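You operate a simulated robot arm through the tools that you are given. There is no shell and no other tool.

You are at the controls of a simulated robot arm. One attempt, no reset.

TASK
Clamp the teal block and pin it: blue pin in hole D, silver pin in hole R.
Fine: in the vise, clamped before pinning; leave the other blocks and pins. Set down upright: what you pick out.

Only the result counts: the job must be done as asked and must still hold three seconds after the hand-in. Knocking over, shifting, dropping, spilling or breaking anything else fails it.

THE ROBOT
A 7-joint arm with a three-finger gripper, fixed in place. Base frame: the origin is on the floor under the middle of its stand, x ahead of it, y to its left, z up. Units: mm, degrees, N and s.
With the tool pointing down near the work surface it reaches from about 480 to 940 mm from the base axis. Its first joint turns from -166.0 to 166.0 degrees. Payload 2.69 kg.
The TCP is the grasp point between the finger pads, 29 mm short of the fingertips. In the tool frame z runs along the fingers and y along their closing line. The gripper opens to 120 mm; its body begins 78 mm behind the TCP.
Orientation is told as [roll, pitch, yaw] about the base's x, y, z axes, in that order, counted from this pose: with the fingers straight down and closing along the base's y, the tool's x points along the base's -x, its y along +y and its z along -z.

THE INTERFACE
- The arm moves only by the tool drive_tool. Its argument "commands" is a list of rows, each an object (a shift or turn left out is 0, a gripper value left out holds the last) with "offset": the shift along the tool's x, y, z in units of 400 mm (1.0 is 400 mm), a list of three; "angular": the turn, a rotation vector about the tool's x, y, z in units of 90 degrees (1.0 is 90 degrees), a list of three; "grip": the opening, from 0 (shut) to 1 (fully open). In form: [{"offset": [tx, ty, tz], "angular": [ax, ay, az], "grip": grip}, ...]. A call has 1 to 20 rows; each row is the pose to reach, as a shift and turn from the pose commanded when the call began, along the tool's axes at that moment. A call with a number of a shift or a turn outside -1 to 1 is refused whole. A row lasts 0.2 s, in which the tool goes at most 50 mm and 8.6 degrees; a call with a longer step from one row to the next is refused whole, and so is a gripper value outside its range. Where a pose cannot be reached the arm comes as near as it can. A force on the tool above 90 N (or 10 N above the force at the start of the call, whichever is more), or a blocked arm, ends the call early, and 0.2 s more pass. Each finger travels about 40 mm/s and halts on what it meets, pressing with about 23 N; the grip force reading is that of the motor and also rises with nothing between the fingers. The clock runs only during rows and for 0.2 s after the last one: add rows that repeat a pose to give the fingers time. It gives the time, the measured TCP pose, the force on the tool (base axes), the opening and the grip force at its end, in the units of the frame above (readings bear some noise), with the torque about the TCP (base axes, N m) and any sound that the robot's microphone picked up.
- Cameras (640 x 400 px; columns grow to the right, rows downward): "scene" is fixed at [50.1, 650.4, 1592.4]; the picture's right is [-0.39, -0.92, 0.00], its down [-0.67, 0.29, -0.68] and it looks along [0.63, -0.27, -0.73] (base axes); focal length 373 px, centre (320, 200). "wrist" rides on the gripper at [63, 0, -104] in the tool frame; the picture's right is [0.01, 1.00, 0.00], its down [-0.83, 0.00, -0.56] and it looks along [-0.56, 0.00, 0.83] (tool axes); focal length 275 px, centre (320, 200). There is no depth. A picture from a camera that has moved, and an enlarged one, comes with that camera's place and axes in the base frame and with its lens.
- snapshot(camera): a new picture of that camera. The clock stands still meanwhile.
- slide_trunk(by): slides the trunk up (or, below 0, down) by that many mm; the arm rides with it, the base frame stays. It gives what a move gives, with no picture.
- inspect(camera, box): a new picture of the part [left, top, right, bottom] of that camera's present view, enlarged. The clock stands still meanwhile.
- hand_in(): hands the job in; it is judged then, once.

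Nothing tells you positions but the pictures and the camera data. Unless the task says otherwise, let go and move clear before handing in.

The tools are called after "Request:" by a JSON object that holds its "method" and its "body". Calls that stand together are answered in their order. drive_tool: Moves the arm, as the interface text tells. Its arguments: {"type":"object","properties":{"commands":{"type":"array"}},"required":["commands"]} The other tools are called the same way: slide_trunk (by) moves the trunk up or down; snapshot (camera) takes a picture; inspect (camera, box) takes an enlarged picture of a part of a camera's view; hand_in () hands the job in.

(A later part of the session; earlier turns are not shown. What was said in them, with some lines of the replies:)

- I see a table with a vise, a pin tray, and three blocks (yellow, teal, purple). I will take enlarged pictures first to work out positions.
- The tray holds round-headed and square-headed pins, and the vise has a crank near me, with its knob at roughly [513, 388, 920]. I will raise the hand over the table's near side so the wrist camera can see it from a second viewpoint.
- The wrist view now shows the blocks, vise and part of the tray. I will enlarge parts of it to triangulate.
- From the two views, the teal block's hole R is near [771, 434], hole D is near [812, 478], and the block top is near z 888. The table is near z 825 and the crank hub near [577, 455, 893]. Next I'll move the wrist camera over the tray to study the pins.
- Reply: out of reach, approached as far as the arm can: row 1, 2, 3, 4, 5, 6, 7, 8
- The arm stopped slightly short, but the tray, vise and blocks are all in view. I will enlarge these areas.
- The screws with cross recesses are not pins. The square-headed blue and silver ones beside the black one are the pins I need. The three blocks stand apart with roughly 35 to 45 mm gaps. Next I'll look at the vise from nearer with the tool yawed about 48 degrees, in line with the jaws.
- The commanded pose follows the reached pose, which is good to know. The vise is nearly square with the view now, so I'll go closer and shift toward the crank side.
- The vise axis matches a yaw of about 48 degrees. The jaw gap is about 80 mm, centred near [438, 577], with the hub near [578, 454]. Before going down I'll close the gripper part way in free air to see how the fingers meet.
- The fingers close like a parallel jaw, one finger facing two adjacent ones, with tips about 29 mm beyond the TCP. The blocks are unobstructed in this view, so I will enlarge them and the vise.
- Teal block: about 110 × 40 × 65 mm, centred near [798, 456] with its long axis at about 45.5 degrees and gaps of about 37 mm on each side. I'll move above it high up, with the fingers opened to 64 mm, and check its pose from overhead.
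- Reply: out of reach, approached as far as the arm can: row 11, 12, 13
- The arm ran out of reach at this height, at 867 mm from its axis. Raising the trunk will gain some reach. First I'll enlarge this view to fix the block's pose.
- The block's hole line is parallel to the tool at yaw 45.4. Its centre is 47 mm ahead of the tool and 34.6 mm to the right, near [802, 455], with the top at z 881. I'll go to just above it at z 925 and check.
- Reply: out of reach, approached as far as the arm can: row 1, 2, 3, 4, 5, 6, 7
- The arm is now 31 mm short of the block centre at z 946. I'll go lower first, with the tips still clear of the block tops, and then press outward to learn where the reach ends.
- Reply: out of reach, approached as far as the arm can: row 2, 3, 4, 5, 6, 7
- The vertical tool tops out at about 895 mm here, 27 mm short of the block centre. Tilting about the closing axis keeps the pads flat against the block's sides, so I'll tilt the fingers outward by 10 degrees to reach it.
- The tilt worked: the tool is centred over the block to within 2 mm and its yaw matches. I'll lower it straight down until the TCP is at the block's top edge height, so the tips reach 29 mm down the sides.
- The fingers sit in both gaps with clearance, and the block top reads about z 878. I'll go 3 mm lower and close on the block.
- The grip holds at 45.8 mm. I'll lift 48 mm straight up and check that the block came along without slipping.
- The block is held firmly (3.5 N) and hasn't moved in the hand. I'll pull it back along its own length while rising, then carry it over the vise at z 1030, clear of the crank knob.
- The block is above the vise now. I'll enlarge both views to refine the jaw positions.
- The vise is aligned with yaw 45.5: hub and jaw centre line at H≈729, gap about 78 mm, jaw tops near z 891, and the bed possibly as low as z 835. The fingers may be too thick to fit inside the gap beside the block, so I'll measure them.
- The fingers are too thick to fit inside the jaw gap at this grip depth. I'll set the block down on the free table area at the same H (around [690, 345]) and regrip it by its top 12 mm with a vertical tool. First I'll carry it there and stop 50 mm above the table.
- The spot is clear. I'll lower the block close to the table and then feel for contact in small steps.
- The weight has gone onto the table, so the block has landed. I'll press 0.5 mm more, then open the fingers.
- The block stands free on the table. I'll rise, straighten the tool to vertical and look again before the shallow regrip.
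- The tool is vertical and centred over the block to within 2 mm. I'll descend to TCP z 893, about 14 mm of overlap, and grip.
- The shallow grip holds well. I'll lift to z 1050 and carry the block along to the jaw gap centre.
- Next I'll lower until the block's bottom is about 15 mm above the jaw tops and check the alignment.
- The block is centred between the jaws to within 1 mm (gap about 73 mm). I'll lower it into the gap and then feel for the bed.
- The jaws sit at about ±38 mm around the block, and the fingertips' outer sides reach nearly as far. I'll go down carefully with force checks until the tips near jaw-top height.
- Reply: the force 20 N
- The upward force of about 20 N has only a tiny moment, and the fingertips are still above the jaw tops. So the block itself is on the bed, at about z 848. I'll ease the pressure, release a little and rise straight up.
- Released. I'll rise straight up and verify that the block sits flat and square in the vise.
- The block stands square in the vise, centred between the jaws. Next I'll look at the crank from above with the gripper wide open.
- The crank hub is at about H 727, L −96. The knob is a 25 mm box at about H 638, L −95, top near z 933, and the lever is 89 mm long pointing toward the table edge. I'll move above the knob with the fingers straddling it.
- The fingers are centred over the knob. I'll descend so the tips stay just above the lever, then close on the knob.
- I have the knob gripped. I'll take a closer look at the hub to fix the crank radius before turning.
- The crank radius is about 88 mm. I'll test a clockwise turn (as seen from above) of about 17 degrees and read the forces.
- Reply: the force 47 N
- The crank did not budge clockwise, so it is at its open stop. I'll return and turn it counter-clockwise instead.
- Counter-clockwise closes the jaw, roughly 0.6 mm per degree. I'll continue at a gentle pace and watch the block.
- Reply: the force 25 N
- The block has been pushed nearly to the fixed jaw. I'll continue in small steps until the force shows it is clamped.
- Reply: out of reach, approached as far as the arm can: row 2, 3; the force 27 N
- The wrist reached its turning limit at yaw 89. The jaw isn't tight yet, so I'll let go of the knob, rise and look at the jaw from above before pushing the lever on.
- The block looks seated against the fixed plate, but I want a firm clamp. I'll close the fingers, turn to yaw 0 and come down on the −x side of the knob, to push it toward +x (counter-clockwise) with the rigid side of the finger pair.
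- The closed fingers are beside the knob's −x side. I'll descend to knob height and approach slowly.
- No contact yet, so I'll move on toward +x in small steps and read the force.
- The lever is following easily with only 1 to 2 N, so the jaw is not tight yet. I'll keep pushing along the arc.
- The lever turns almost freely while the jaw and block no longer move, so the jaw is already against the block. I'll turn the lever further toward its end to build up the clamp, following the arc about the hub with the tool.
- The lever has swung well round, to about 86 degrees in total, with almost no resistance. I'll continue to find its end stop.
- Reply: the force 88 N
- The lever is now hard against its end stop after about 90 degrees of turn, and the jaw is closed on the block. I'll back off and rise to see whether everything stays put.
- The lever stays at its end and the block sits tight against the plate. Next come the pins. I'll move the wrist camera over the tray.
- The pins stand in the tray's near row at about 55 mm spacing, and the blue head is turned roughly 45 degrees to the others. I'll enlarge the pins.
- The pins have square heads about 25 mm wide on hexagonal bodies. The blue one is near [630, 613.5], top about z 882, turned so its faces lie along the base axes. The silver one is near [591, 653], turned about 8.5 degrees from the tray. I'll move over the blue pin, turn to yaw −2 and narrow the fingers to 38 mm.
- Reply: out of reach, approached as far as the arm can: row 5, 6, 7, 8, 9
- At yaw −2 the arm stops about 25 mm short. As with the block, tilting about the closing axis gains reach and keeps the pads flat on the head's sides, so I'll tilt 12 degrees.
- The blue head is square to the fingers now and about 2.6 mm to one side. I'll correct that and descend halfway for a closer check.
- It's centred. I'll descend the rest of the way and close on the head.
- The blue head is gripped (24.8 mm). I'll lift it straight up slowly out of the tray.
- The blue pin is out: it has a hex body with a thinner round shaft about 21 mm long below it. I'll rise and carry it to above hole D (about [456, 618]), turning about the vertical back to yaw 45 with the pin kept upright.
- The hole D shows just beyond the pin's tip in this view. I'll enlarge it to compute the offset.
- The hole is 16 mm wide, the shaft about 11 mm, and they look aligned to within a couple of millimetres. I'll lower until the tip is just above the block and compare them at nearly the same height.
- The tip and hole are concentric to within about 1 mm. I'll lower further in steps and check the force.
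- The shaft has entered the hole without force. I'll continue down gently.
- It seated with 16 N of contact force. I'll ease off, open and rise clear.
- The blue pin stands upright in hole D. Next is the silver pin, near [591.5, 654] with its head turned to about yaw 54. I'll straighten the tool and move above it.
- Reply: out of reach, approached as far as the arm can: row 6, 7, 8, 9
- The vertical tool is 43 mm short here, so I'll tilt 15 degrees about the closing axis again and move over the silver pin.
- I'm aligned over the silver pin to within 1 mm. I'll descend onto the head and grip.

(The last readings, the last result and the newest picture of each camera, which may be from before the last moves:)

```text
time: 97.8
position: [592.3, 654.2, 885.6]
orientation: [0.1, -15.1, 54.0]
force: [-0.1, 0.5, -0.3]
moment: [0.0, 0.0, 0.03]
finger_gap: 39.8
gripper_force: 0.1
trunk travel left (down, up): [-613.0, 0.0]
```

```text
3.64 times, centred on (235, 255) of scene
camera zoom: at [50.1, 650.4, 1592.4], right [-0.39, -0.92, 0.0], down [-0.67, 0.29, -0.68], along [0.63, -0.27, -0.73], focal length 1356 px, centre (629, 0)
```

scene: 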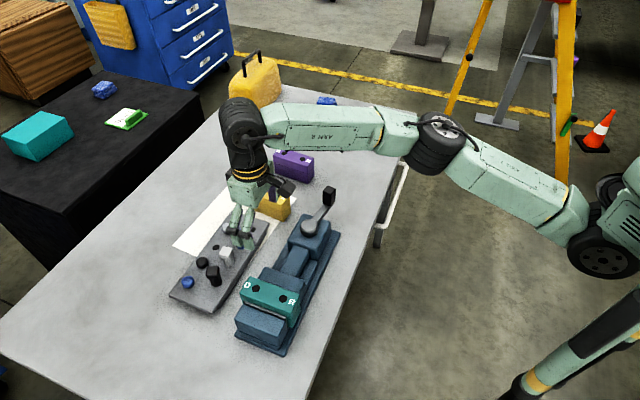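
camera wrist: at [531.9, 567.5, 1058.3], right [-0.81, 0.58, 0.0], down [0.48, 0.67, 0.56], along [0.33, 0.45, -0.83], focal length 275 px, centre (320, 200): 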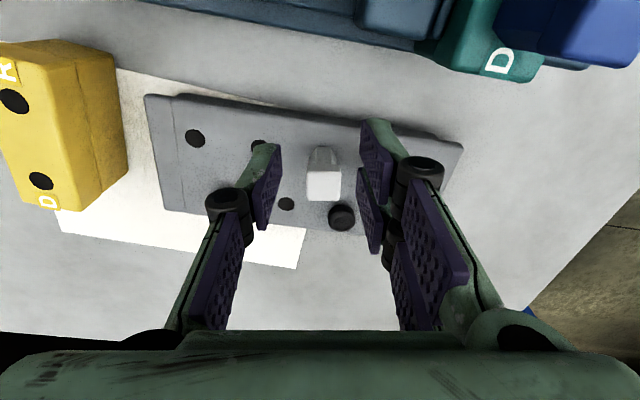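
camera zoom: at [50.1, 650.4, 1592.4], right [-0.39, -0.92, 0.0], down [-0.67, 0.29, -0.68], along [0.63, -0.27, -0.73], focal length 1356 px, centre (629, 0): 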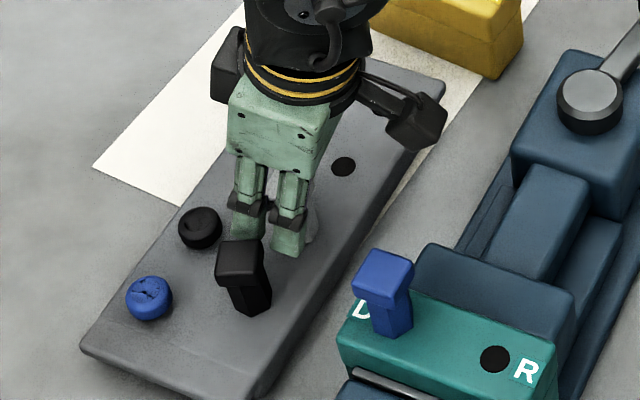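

The fingers straddle the silver head and the black pin is clear. Closing now.

Request:
{"method": "drive_tool", "body": {"commands": [{"grip": 0.25}, {"grip": 0.15}, {"grip": 0.1}, {"grip": 0.1}, {"grip": 0.1}, {"grip": 0.1}]}}

Request:
{"method": "drive_tool", "body": {"commands": [{"offset": [-0.0033, 0, -0.0121]}, {"offset": [-0.0065, 0, -0.0241]}, {"offset": [-0.013, 0, -0.0483]}, {"offset": [-0.0194, 0, -0.0724]}, {"offset": [-0.0259, 0, -0.0966]}, {"offset": [-0.0323, 0, -0.1207]}, {"offset": [-0.0388, 0, -0.1449]}, {"offset": [-0.0388, 0, -0.1449]}]}}

Request:
{"method": "inspect", "body": {"camera": "wrist", "box": [220, 40, 420, 240]}}

Request:
{"method": "inspect", "body": {"camera": "scene", "box": [180, 200, 290, 310]}}

```text
time: 99.2
position: [591.6, 654.8, 886.2]
orientation: [0.0, -15.0, 53.9]
force: [-0.3, 0.1, 0.2]
moment: [0.0, 0.03, 0.0]
finger_gap: 24.9
gripper_force: 22.3
trunk travel left (down, up): [-613.0, 0.0]
```

```text
time: 101.0
position: [590.8, 653.3, 946.4]
orientation: [0.1, -15.1, 54.0]
force: [-0.9, 0.4, 0.1]
moment: [-0.01, 0.0, -0.01]
finger_gap: 24.8
gripper_force: 23.1
trunk travel left (down, up): [-613.0, 0.0]
```

```text
2.00 times, centred on (320, 140) of wrist
camera zoom: at [539.8, 583.8, 1029.4], right [-0.81, 0.58, 0.0], down [0.38, 0.53, 0.75], along [0.44, 0.61, -0.66], focal length 551 px, centre (320, 320)
```

zoom: 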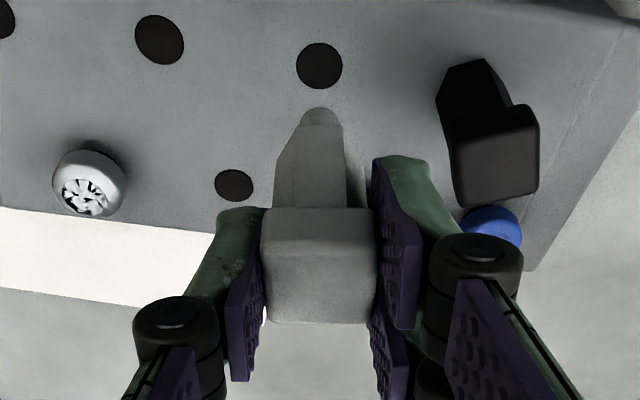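

```text
3.64 times, centred on (235, 255) of scene
camera zoom: at [50.1, 650.4, 1592.4], right [-0.39, -0.92, 0.0], down [-0.67, 0.29, -0.68], along [0.63, -0.27, -0.73], focal length 1356 px, centre (629, 0)
```

zoom: 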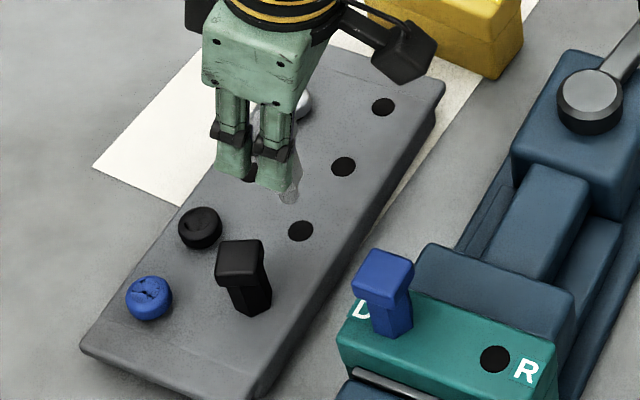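

The silver pin is out. I'll rise first while pulling back, then swing over to above hole R, staying above the blue pin's height.

Request:
{"method": "drive_tool", "body": {"commands": [{"offset": [0.0351, 0, -0.0461]}, {"offset": [0.0702, 0, -0.0922]}, {"offset": [0.1053, 0, -0.1383]}, {"offset": [0.1405, 0, -0.1843]}, {"offset": [0.1756, 0, -0.2304]}, {"offset": [0.2107, 0, -0.2765]}, {"offset": [0.2371, 0.0485, -0.2836]}, {"offset": [0.2635, 0.097, -0.2906]}, {"offset": [0.2899, 0.1455, -0.2977]}, {"offset": [0.3163, 0.194, -0.3047]}, {"offset": [0.3427, 0.2425, -0.3118]}, {"offset": [0.3427, 0.2425, -0.3118]}]}}

Request:
{"method": "snapshot", "body": {"camera": "wrist"}}

Request:
{"method": "inspect", "body": {"camera": "wrist", "box": [260, 20, 380, 140]}}

Request:
{"method": "inspect", "body": {"camera": "scene", "box": [210, 200, 330, 340]}}

```text
time: 103.6
position: [415.2, 577.4, 1030.4]
orientation: [0.0, -15.1, 53.9]
force: [0.0, -0.1, -0.1]
moment: [-0.01, -0.02, -0.02]
finger_gap: 24.6
gripper_force: 22.5
trunk travel left (down, up): [-613.0, 0.0]
```

```text
taken
camera wrist: at [363.3, 507.0, 1114.4], right [-0.81, 0.59, 0.0], down [0.38, 0.53, 0.75], along [0.44, 0.61, -0.66], focal length 275 px, centre (320, 200)
```

wrist: 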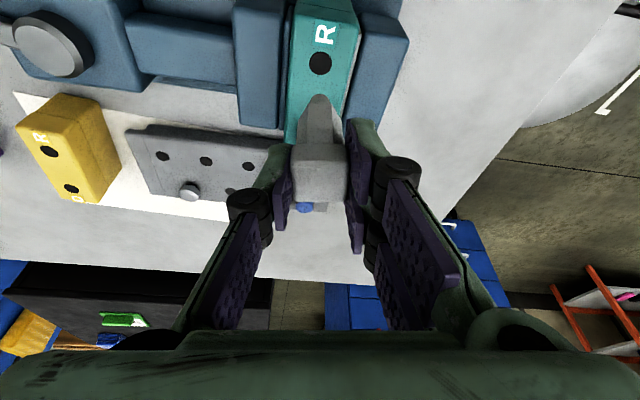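

```text
3.33 times, centred on (320, 80) of wrist
camera zoom: at [363.3, 507.0, 1114.4], right [-0.81, 0.59, 0.0], down [0.38, 0.53, 0.75], along [0.44, 0.61, -0.66], focal length 918 px, centre (320, 600)
```

zoom: 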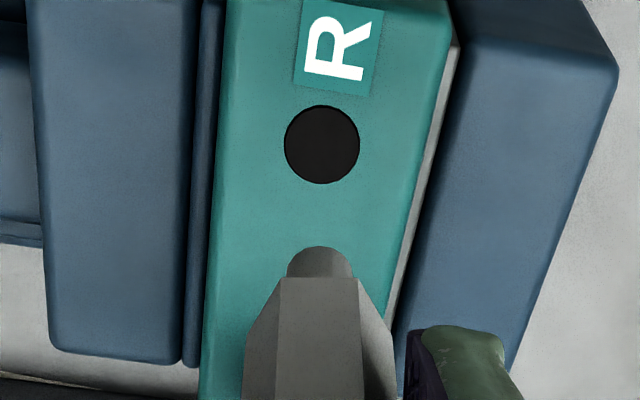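

```text
2.86 times, centred on (270, 270) of scene
camera zoom: at [50.1, 650.4, 1592.4], right [-0.39, -0.92, 0.0], down [-0.67, 0.29, -0.68], along [0.63, -0.27, -0.73], focal length 1066 px, centre (463, 0)
```

zoom: 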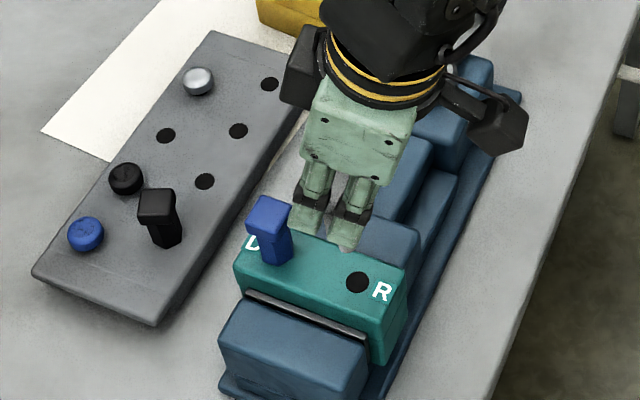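

Hole R is about 2 mm nearer than the pin's axis. I'll correct that and lower until the tip is just above the block.

Request:
{"method": "drive_tool", "body": {"commands": [{"offset": [0.0085, 0.001, 0.0267]}, {"offset": [0.0169, 0.001, 0.0533]}, {"offset": [0.0254, 0.001, 0.08]}, {"offset": [0.0338, 0.001, 0.1067]}, {"offset": [0.0338, 0.001, 0.1067]}]}}

Request:
{"method": "inspect", "body": {"camera": "wrist", "box": [260, 40, 380, 130]}}

Request:
{"method": "inspect", "body": {"camera": "scene", "box": [230, 230, 320, 320]}}

```text
time: 104.8
position: [414.1, 576.4, 987.1]
orientation: [0.0, -15.1, 53.9]
force: [0.6, 0.5, -0.2]
moment: [0.0, -0.01, -0.01]
finger_gap: 24.6
gripper_force: 23.0
trunk travel left (down, up): [-613.0, 0.0]
```

```text
4.44 times, centred on (320, 85) of wrist
camera zoom: at [362.8, 506.1, 1069.7], right [-0.81, 0.59, 0.0], down [0.38, 0.53, 0.75], along [0.44, 0.61, -0.66], focal length 1224 px, centre (320, 711)
```

zoom: 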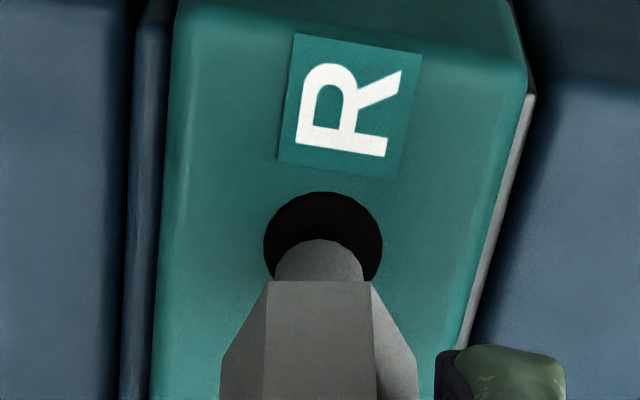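

```text
4.44 times, centred on (275, 275) of scene
camera zoom: at [50.1, 650.4, 1592.4], right [-0.39, -0.92, 0.0], down [-0.67, 0.29, -0.68], along [0.63, -0.27, -0.73], focal length 1658 px, centre (520, -133)
```

zoom: 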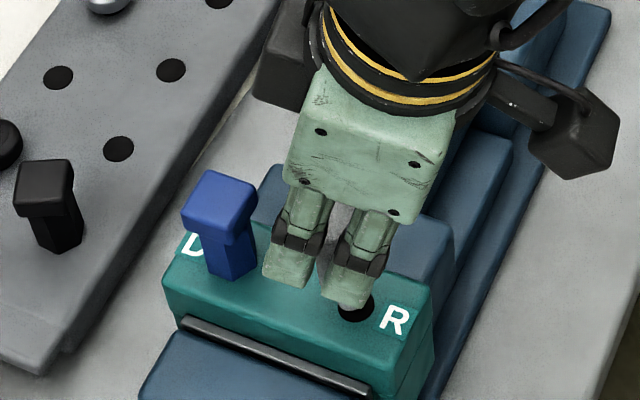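

The pin is about 1.5 mm past the hole centre. I'll correct this and lower 10 mm into the hole.

Request:
{"method": "drive_tool", "body": {"commands": [{"offset": [0.0036, 0.0015, -0.001]}, {"offset": [0.0069, 0.0015, 0.0111]}, {"offset": [0.0101, 0.0015, 0.0232]}, {"offset": [0.0101, 0.0015, 0.0232]}]}}

Request:
{"method": "inspect", "body": {"camera": "wrist", "box": [260, 40, 380, 130]}}

```text
time: 105.8
position: [414.3, 577.2, 976.6]
orientation: [0.0, -15.2, 53.9]
force: [-0.4, -0.3, -0.7]
moment: [-0.02, 0.01, 0.0]
finger_gap: 24.7
gripper_force: 22.7
trunk travel left (down, up): [-613.0, 0.0]
```

```text
4.44 times, centred on (320, 85) of wrist
camera zoom: at [361.6, 505.2, 1059.4], right [-0.81, 0.59, 0.0], down [0.38, 0.53, 0.75], along [0.44, 0.61, -0.66], focal length 1224 px, centre (320, 711)
```

zoom: 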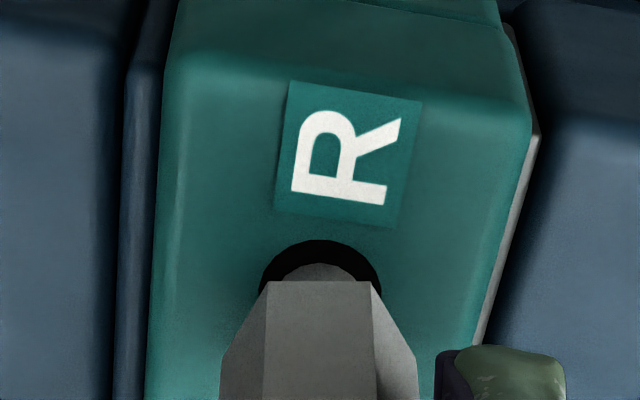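

The shaft is in the hole. Continuing down gently.

Request:
{"method": "drive_tool", "body": {"commands": [{"offset": [0.0022, 0, 0.008]}, {"offset": [0.0043, 0, 0.0161]}, {"offset": [0.0065, 0, 0.0241]}, {"offset": [0.0065, 0, 0.0241]}]}}

Request:
{"method": "drive_tool", "body": {"commands": [{"offset": [0.0006, 0, 0.0024]}, {"offset": [0.0013, 0, 0.0048]}, {"offset": [0.0013, 0, 0.0048]}]}}

Request:
{"method": "inspect", "body": {"camera": "wrist", "box": [260, 40, 380, 130]}}

```text
time: 106.8
position: [414.2, 575.2, 965.2]
orientation: [0.0, -15.1, 53.9]
force: [0.0, -0.7, -0.6]
moment: [0.01, -0.01, 0.0]
finger_gap: 24.9
gripper_force: 22.8
trunk travel left (down, up): [-613.0, 0.0]
```

```text
time: 107.6
position: [414.7, 576.9, 964.7]
orientation: [-0.1, -15.1, 53.9]
force: [0.1, -0.1, -0.4]
moment: [0.03, -0.01, -0.01]
finger_gap: 24.7
gripper_force: 23.1
trunk travel left (down, up): [-613.0, 0.0]
```

```text
4.44 times, centred on (320, 85) of wrist
camera zoom: at [361.7, 505.4, 1047.5], right [-0.81, 0.58, 0.0], down [0.38, 0.53, 0.75], along [0.44, 0.61, -0.66], focal length 1224 px, centre (320, 711)
```

zoom: 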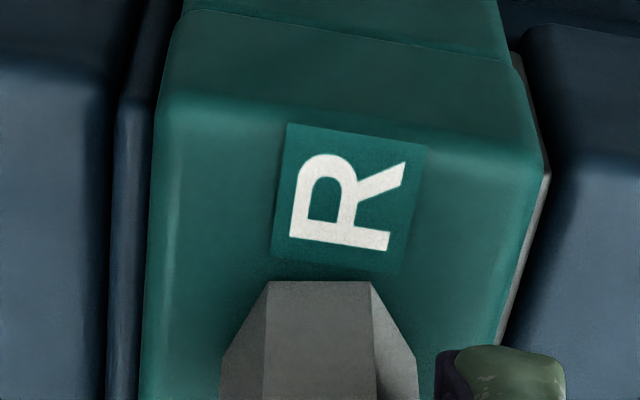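

Request:
{"method": "drive_tool", "body": {"commands": [{"offset": [0.0006, 0, 0.0024]}, {"offset": [0.0006, 0, 0.0024]}]}}

Request:
{"method": "drive_tool", "body": {"commands": [{"offset": [0.0006, 0, 0.0024]}, {"offset": [0.0006, 0, 0.0024]}]}}

Request:
{"method": "drive_tool", "body": {"commands": [{"offset": [0.0006, 0, 0.0024]}, {"offset": [0.0006, 0, 0.0024]}]}}

```text
time: 108.2
position: [411.8, 575.6, 963.7]
orientation: [0.0, -15.1, 54.0]
force: [0.0, -0.5, 0.1]
moment: [-0.04, 0.04, -0.01]
finger_gap: 24.9
gripper_force: 23.0
trunk travel left (down, up): [-613.0, 0.0]
```

```text
time: 108.8
position: [412.9, 575.5, 962.5]
orientation: [0.0, -15.1, 53.8]
force: [0.0, 0.5, 5.1]
moment: [-0.02, 0.07, -0.02]
finger_gap: 25.0
gripper_force: 22.6
trunk travel left (down, up): [-613.0, 0.0]
```

```text
time: 109.4
position: [413.7, 575.1, 962.4]
orientation: [0.1, -15.3, 53.9]
force: [1.9, 0.2, 14.9]
moment: [0.04, 0.01, 0.04]
finger_gap: 24.6
gripper_force: 23.7
trunk travel left (down, up): [-613.0, 0.0]
```

It's seated with 15 N of contact force. I'll ease off, open and rise straight up.

Request:
{"method": "drive_tool", "body": {"commands": [{"offset": [-0.001, 0, -0.0036]}, {"offset": [-0.001, 0, -0.0036], "grip": 0.25}, {"offset": [-0.001, 0, -0.0036], "grip": 0.33}, {"offset": [-0.001, 0, -0.0036], "grip": 0.33}, {"offset": [-0.001, 0, -0.0036], "grip": 0.33}, {"offset": [-0.012, 0, -0.045], "grip": 0.33}, {"offset": [-0.026, 0, -0.097], "grip": 0.33}, {"offset": [-0.045, 0, -0.168], "grip": 0.33}, {"offset": [-0.045, 0, -0.168], "grip": 0.33}]}}

Request:
{"method": "snapshot", "body": {"camera": "wrist"}}

Request:
{"method": "inspect", "body": {"camera": "scene", "box": [210, 200, 330, 340]}}

```text
time: 111.4
position: [413.7, 576.5, 1030.9]
orientation: [0.0, -15.0, 54.0]
force: [0.2, -0.1, 0.3]
moment: [0.0, -0.02, 0.03]
finger_gap: 39.9
gripper_force: 0.1
trunk travel left (down, up): [-613.0, 0.0]
```

```text
taken
camera wrist: at [361.5, 505.8, 1114.2], right [-0.81, 0.58, 0.0], down [0.38, 0.53, 0.75], along [0.44, 0.61, -0.66], focal length 275 px, centre (320, 200)
```

wrist: 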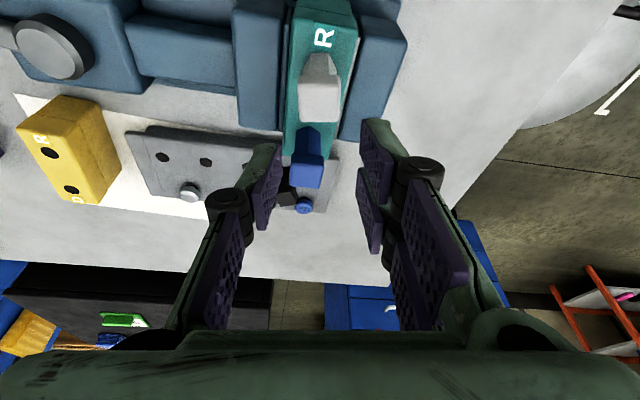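

```text
2.86 times, centred on (270, 270) of scene
camera zoom: at [50.1, 650.4, 1592.4], right [-0.39, -0.92, 0.0], down [-0.67, 0.29, -0.68], along [0.63, -0.27, -0.73], focal length 1066 px, centre (463, 0)
```

zoom: 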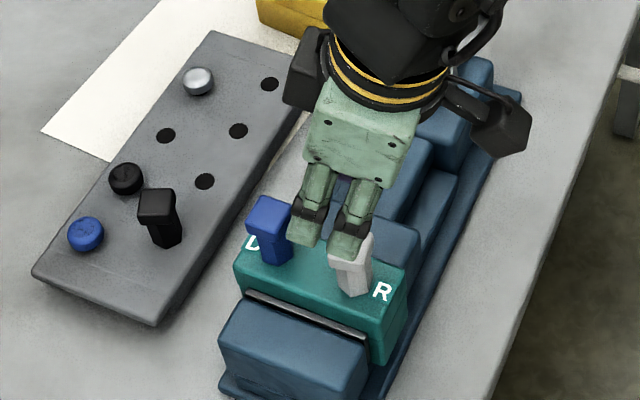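

Both pins stand upright in the block. I'll retreat clear and make a final check of the whole scene.

Request:
{"method": "drive_tool", "body": {"commands": [{"offset": [0.02, 0, -0.04]}, {"offset": [0.08, 0, -0.08]}, {"offset": [0.16, 0, -0.12]}, {"offset": [0.25, 0, -0.15]}, {"offset": [0.3427, 0, -0.1695]}, {"offset": [0.3427, 0, -0.1695]}]}}

Request:
{"method": "snapshot", "body": {"camera": "scene"}}

Request:
{"method": "inspect", "body": {"camera": "scene", "box": [160, 140, 350, 350]}}

Request:
{"method": "snapshot", "body": {"camera": "wrist"}}

```text
time: 112.8
position: [326.1, 455.0, 1060.5]
orientation: [-0.1, -15.0, 54.0]
force: [-0.1, -0.6, 0.2]
moment: [-0.01, 0.02, 0.01]
finger_gap: 39.7
gripper_force: 0.0
trunk travel left (down, up): [-613.0, 0.0]
```

```text
taken
```

scene: 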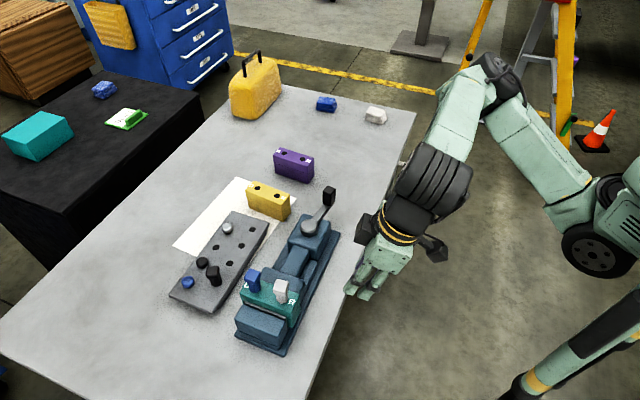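

```text
1.90 times, centred on (255, 245) of scene
camera zoom: at [50.1, 650.4, 1592.4], right [-0.39, -0.92, 0.0], down [-0.67, 0.29, -0.68], along [0.63, -0.27, -0.73], focal length 710 px, centre (444, 114)
```

zoom: 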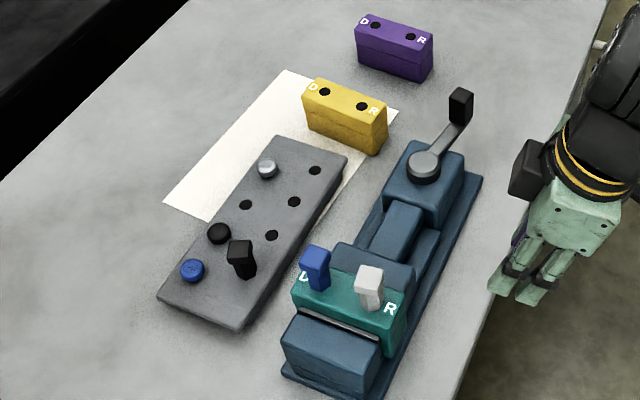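

```text
taken
camera wrist: at [273.0, 384.6, 1144.4], right [-0.81, 0.59, 0.0], down [0.38, 0.53, 0.75], along [0.44, 0.61, -0.66], focal length 275 px, centre (320, 200)
```

wrist: 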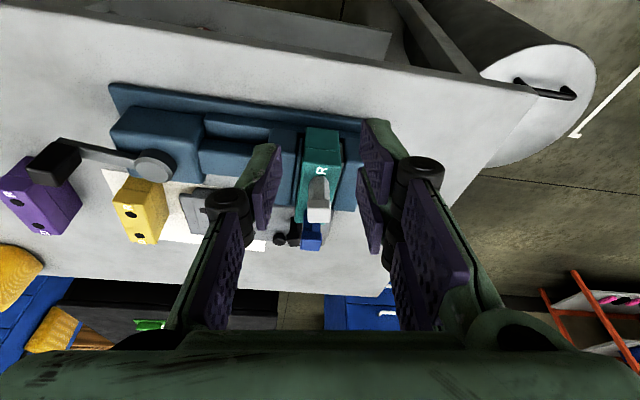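

The final check looks right. The teal block is clamped in the vise with the lever at its closed stop, the blue pin is upright in hole D and the silver pin is upright in hole R. The other blocks, screws and black pin are untouched, and the arm is clear, so I'm handing in.

Request:
{"method": "hand_in", "body": {}}

```text
The job is handed in.
```

The teal block is clamped in the vise, with the blue pin in hole D and the silver pin in hole R, and I have handed the job in. No verdict has come back.

- **Clamp:** the block sits on the vise bed, pressed against the fixed jaw. The lever is turned about 90 degrees, to its closed stop, and stayed there when I let go. I did not push on the block to test how firmly it is held.
- **Pins:** both went in without force until they seated, and both stand upright. I took the square-headed ones as the pins, because the round ones in the tray have cross recesses and look like screws.
- **Everything else:** in the final picture the yellow and purple blocks, the black pin and the screws appear untouched. The gripper is open and clear of the table.

I set the block down upright on the table once on the way, to grip it higher so the fingers would clear the vise jaws.
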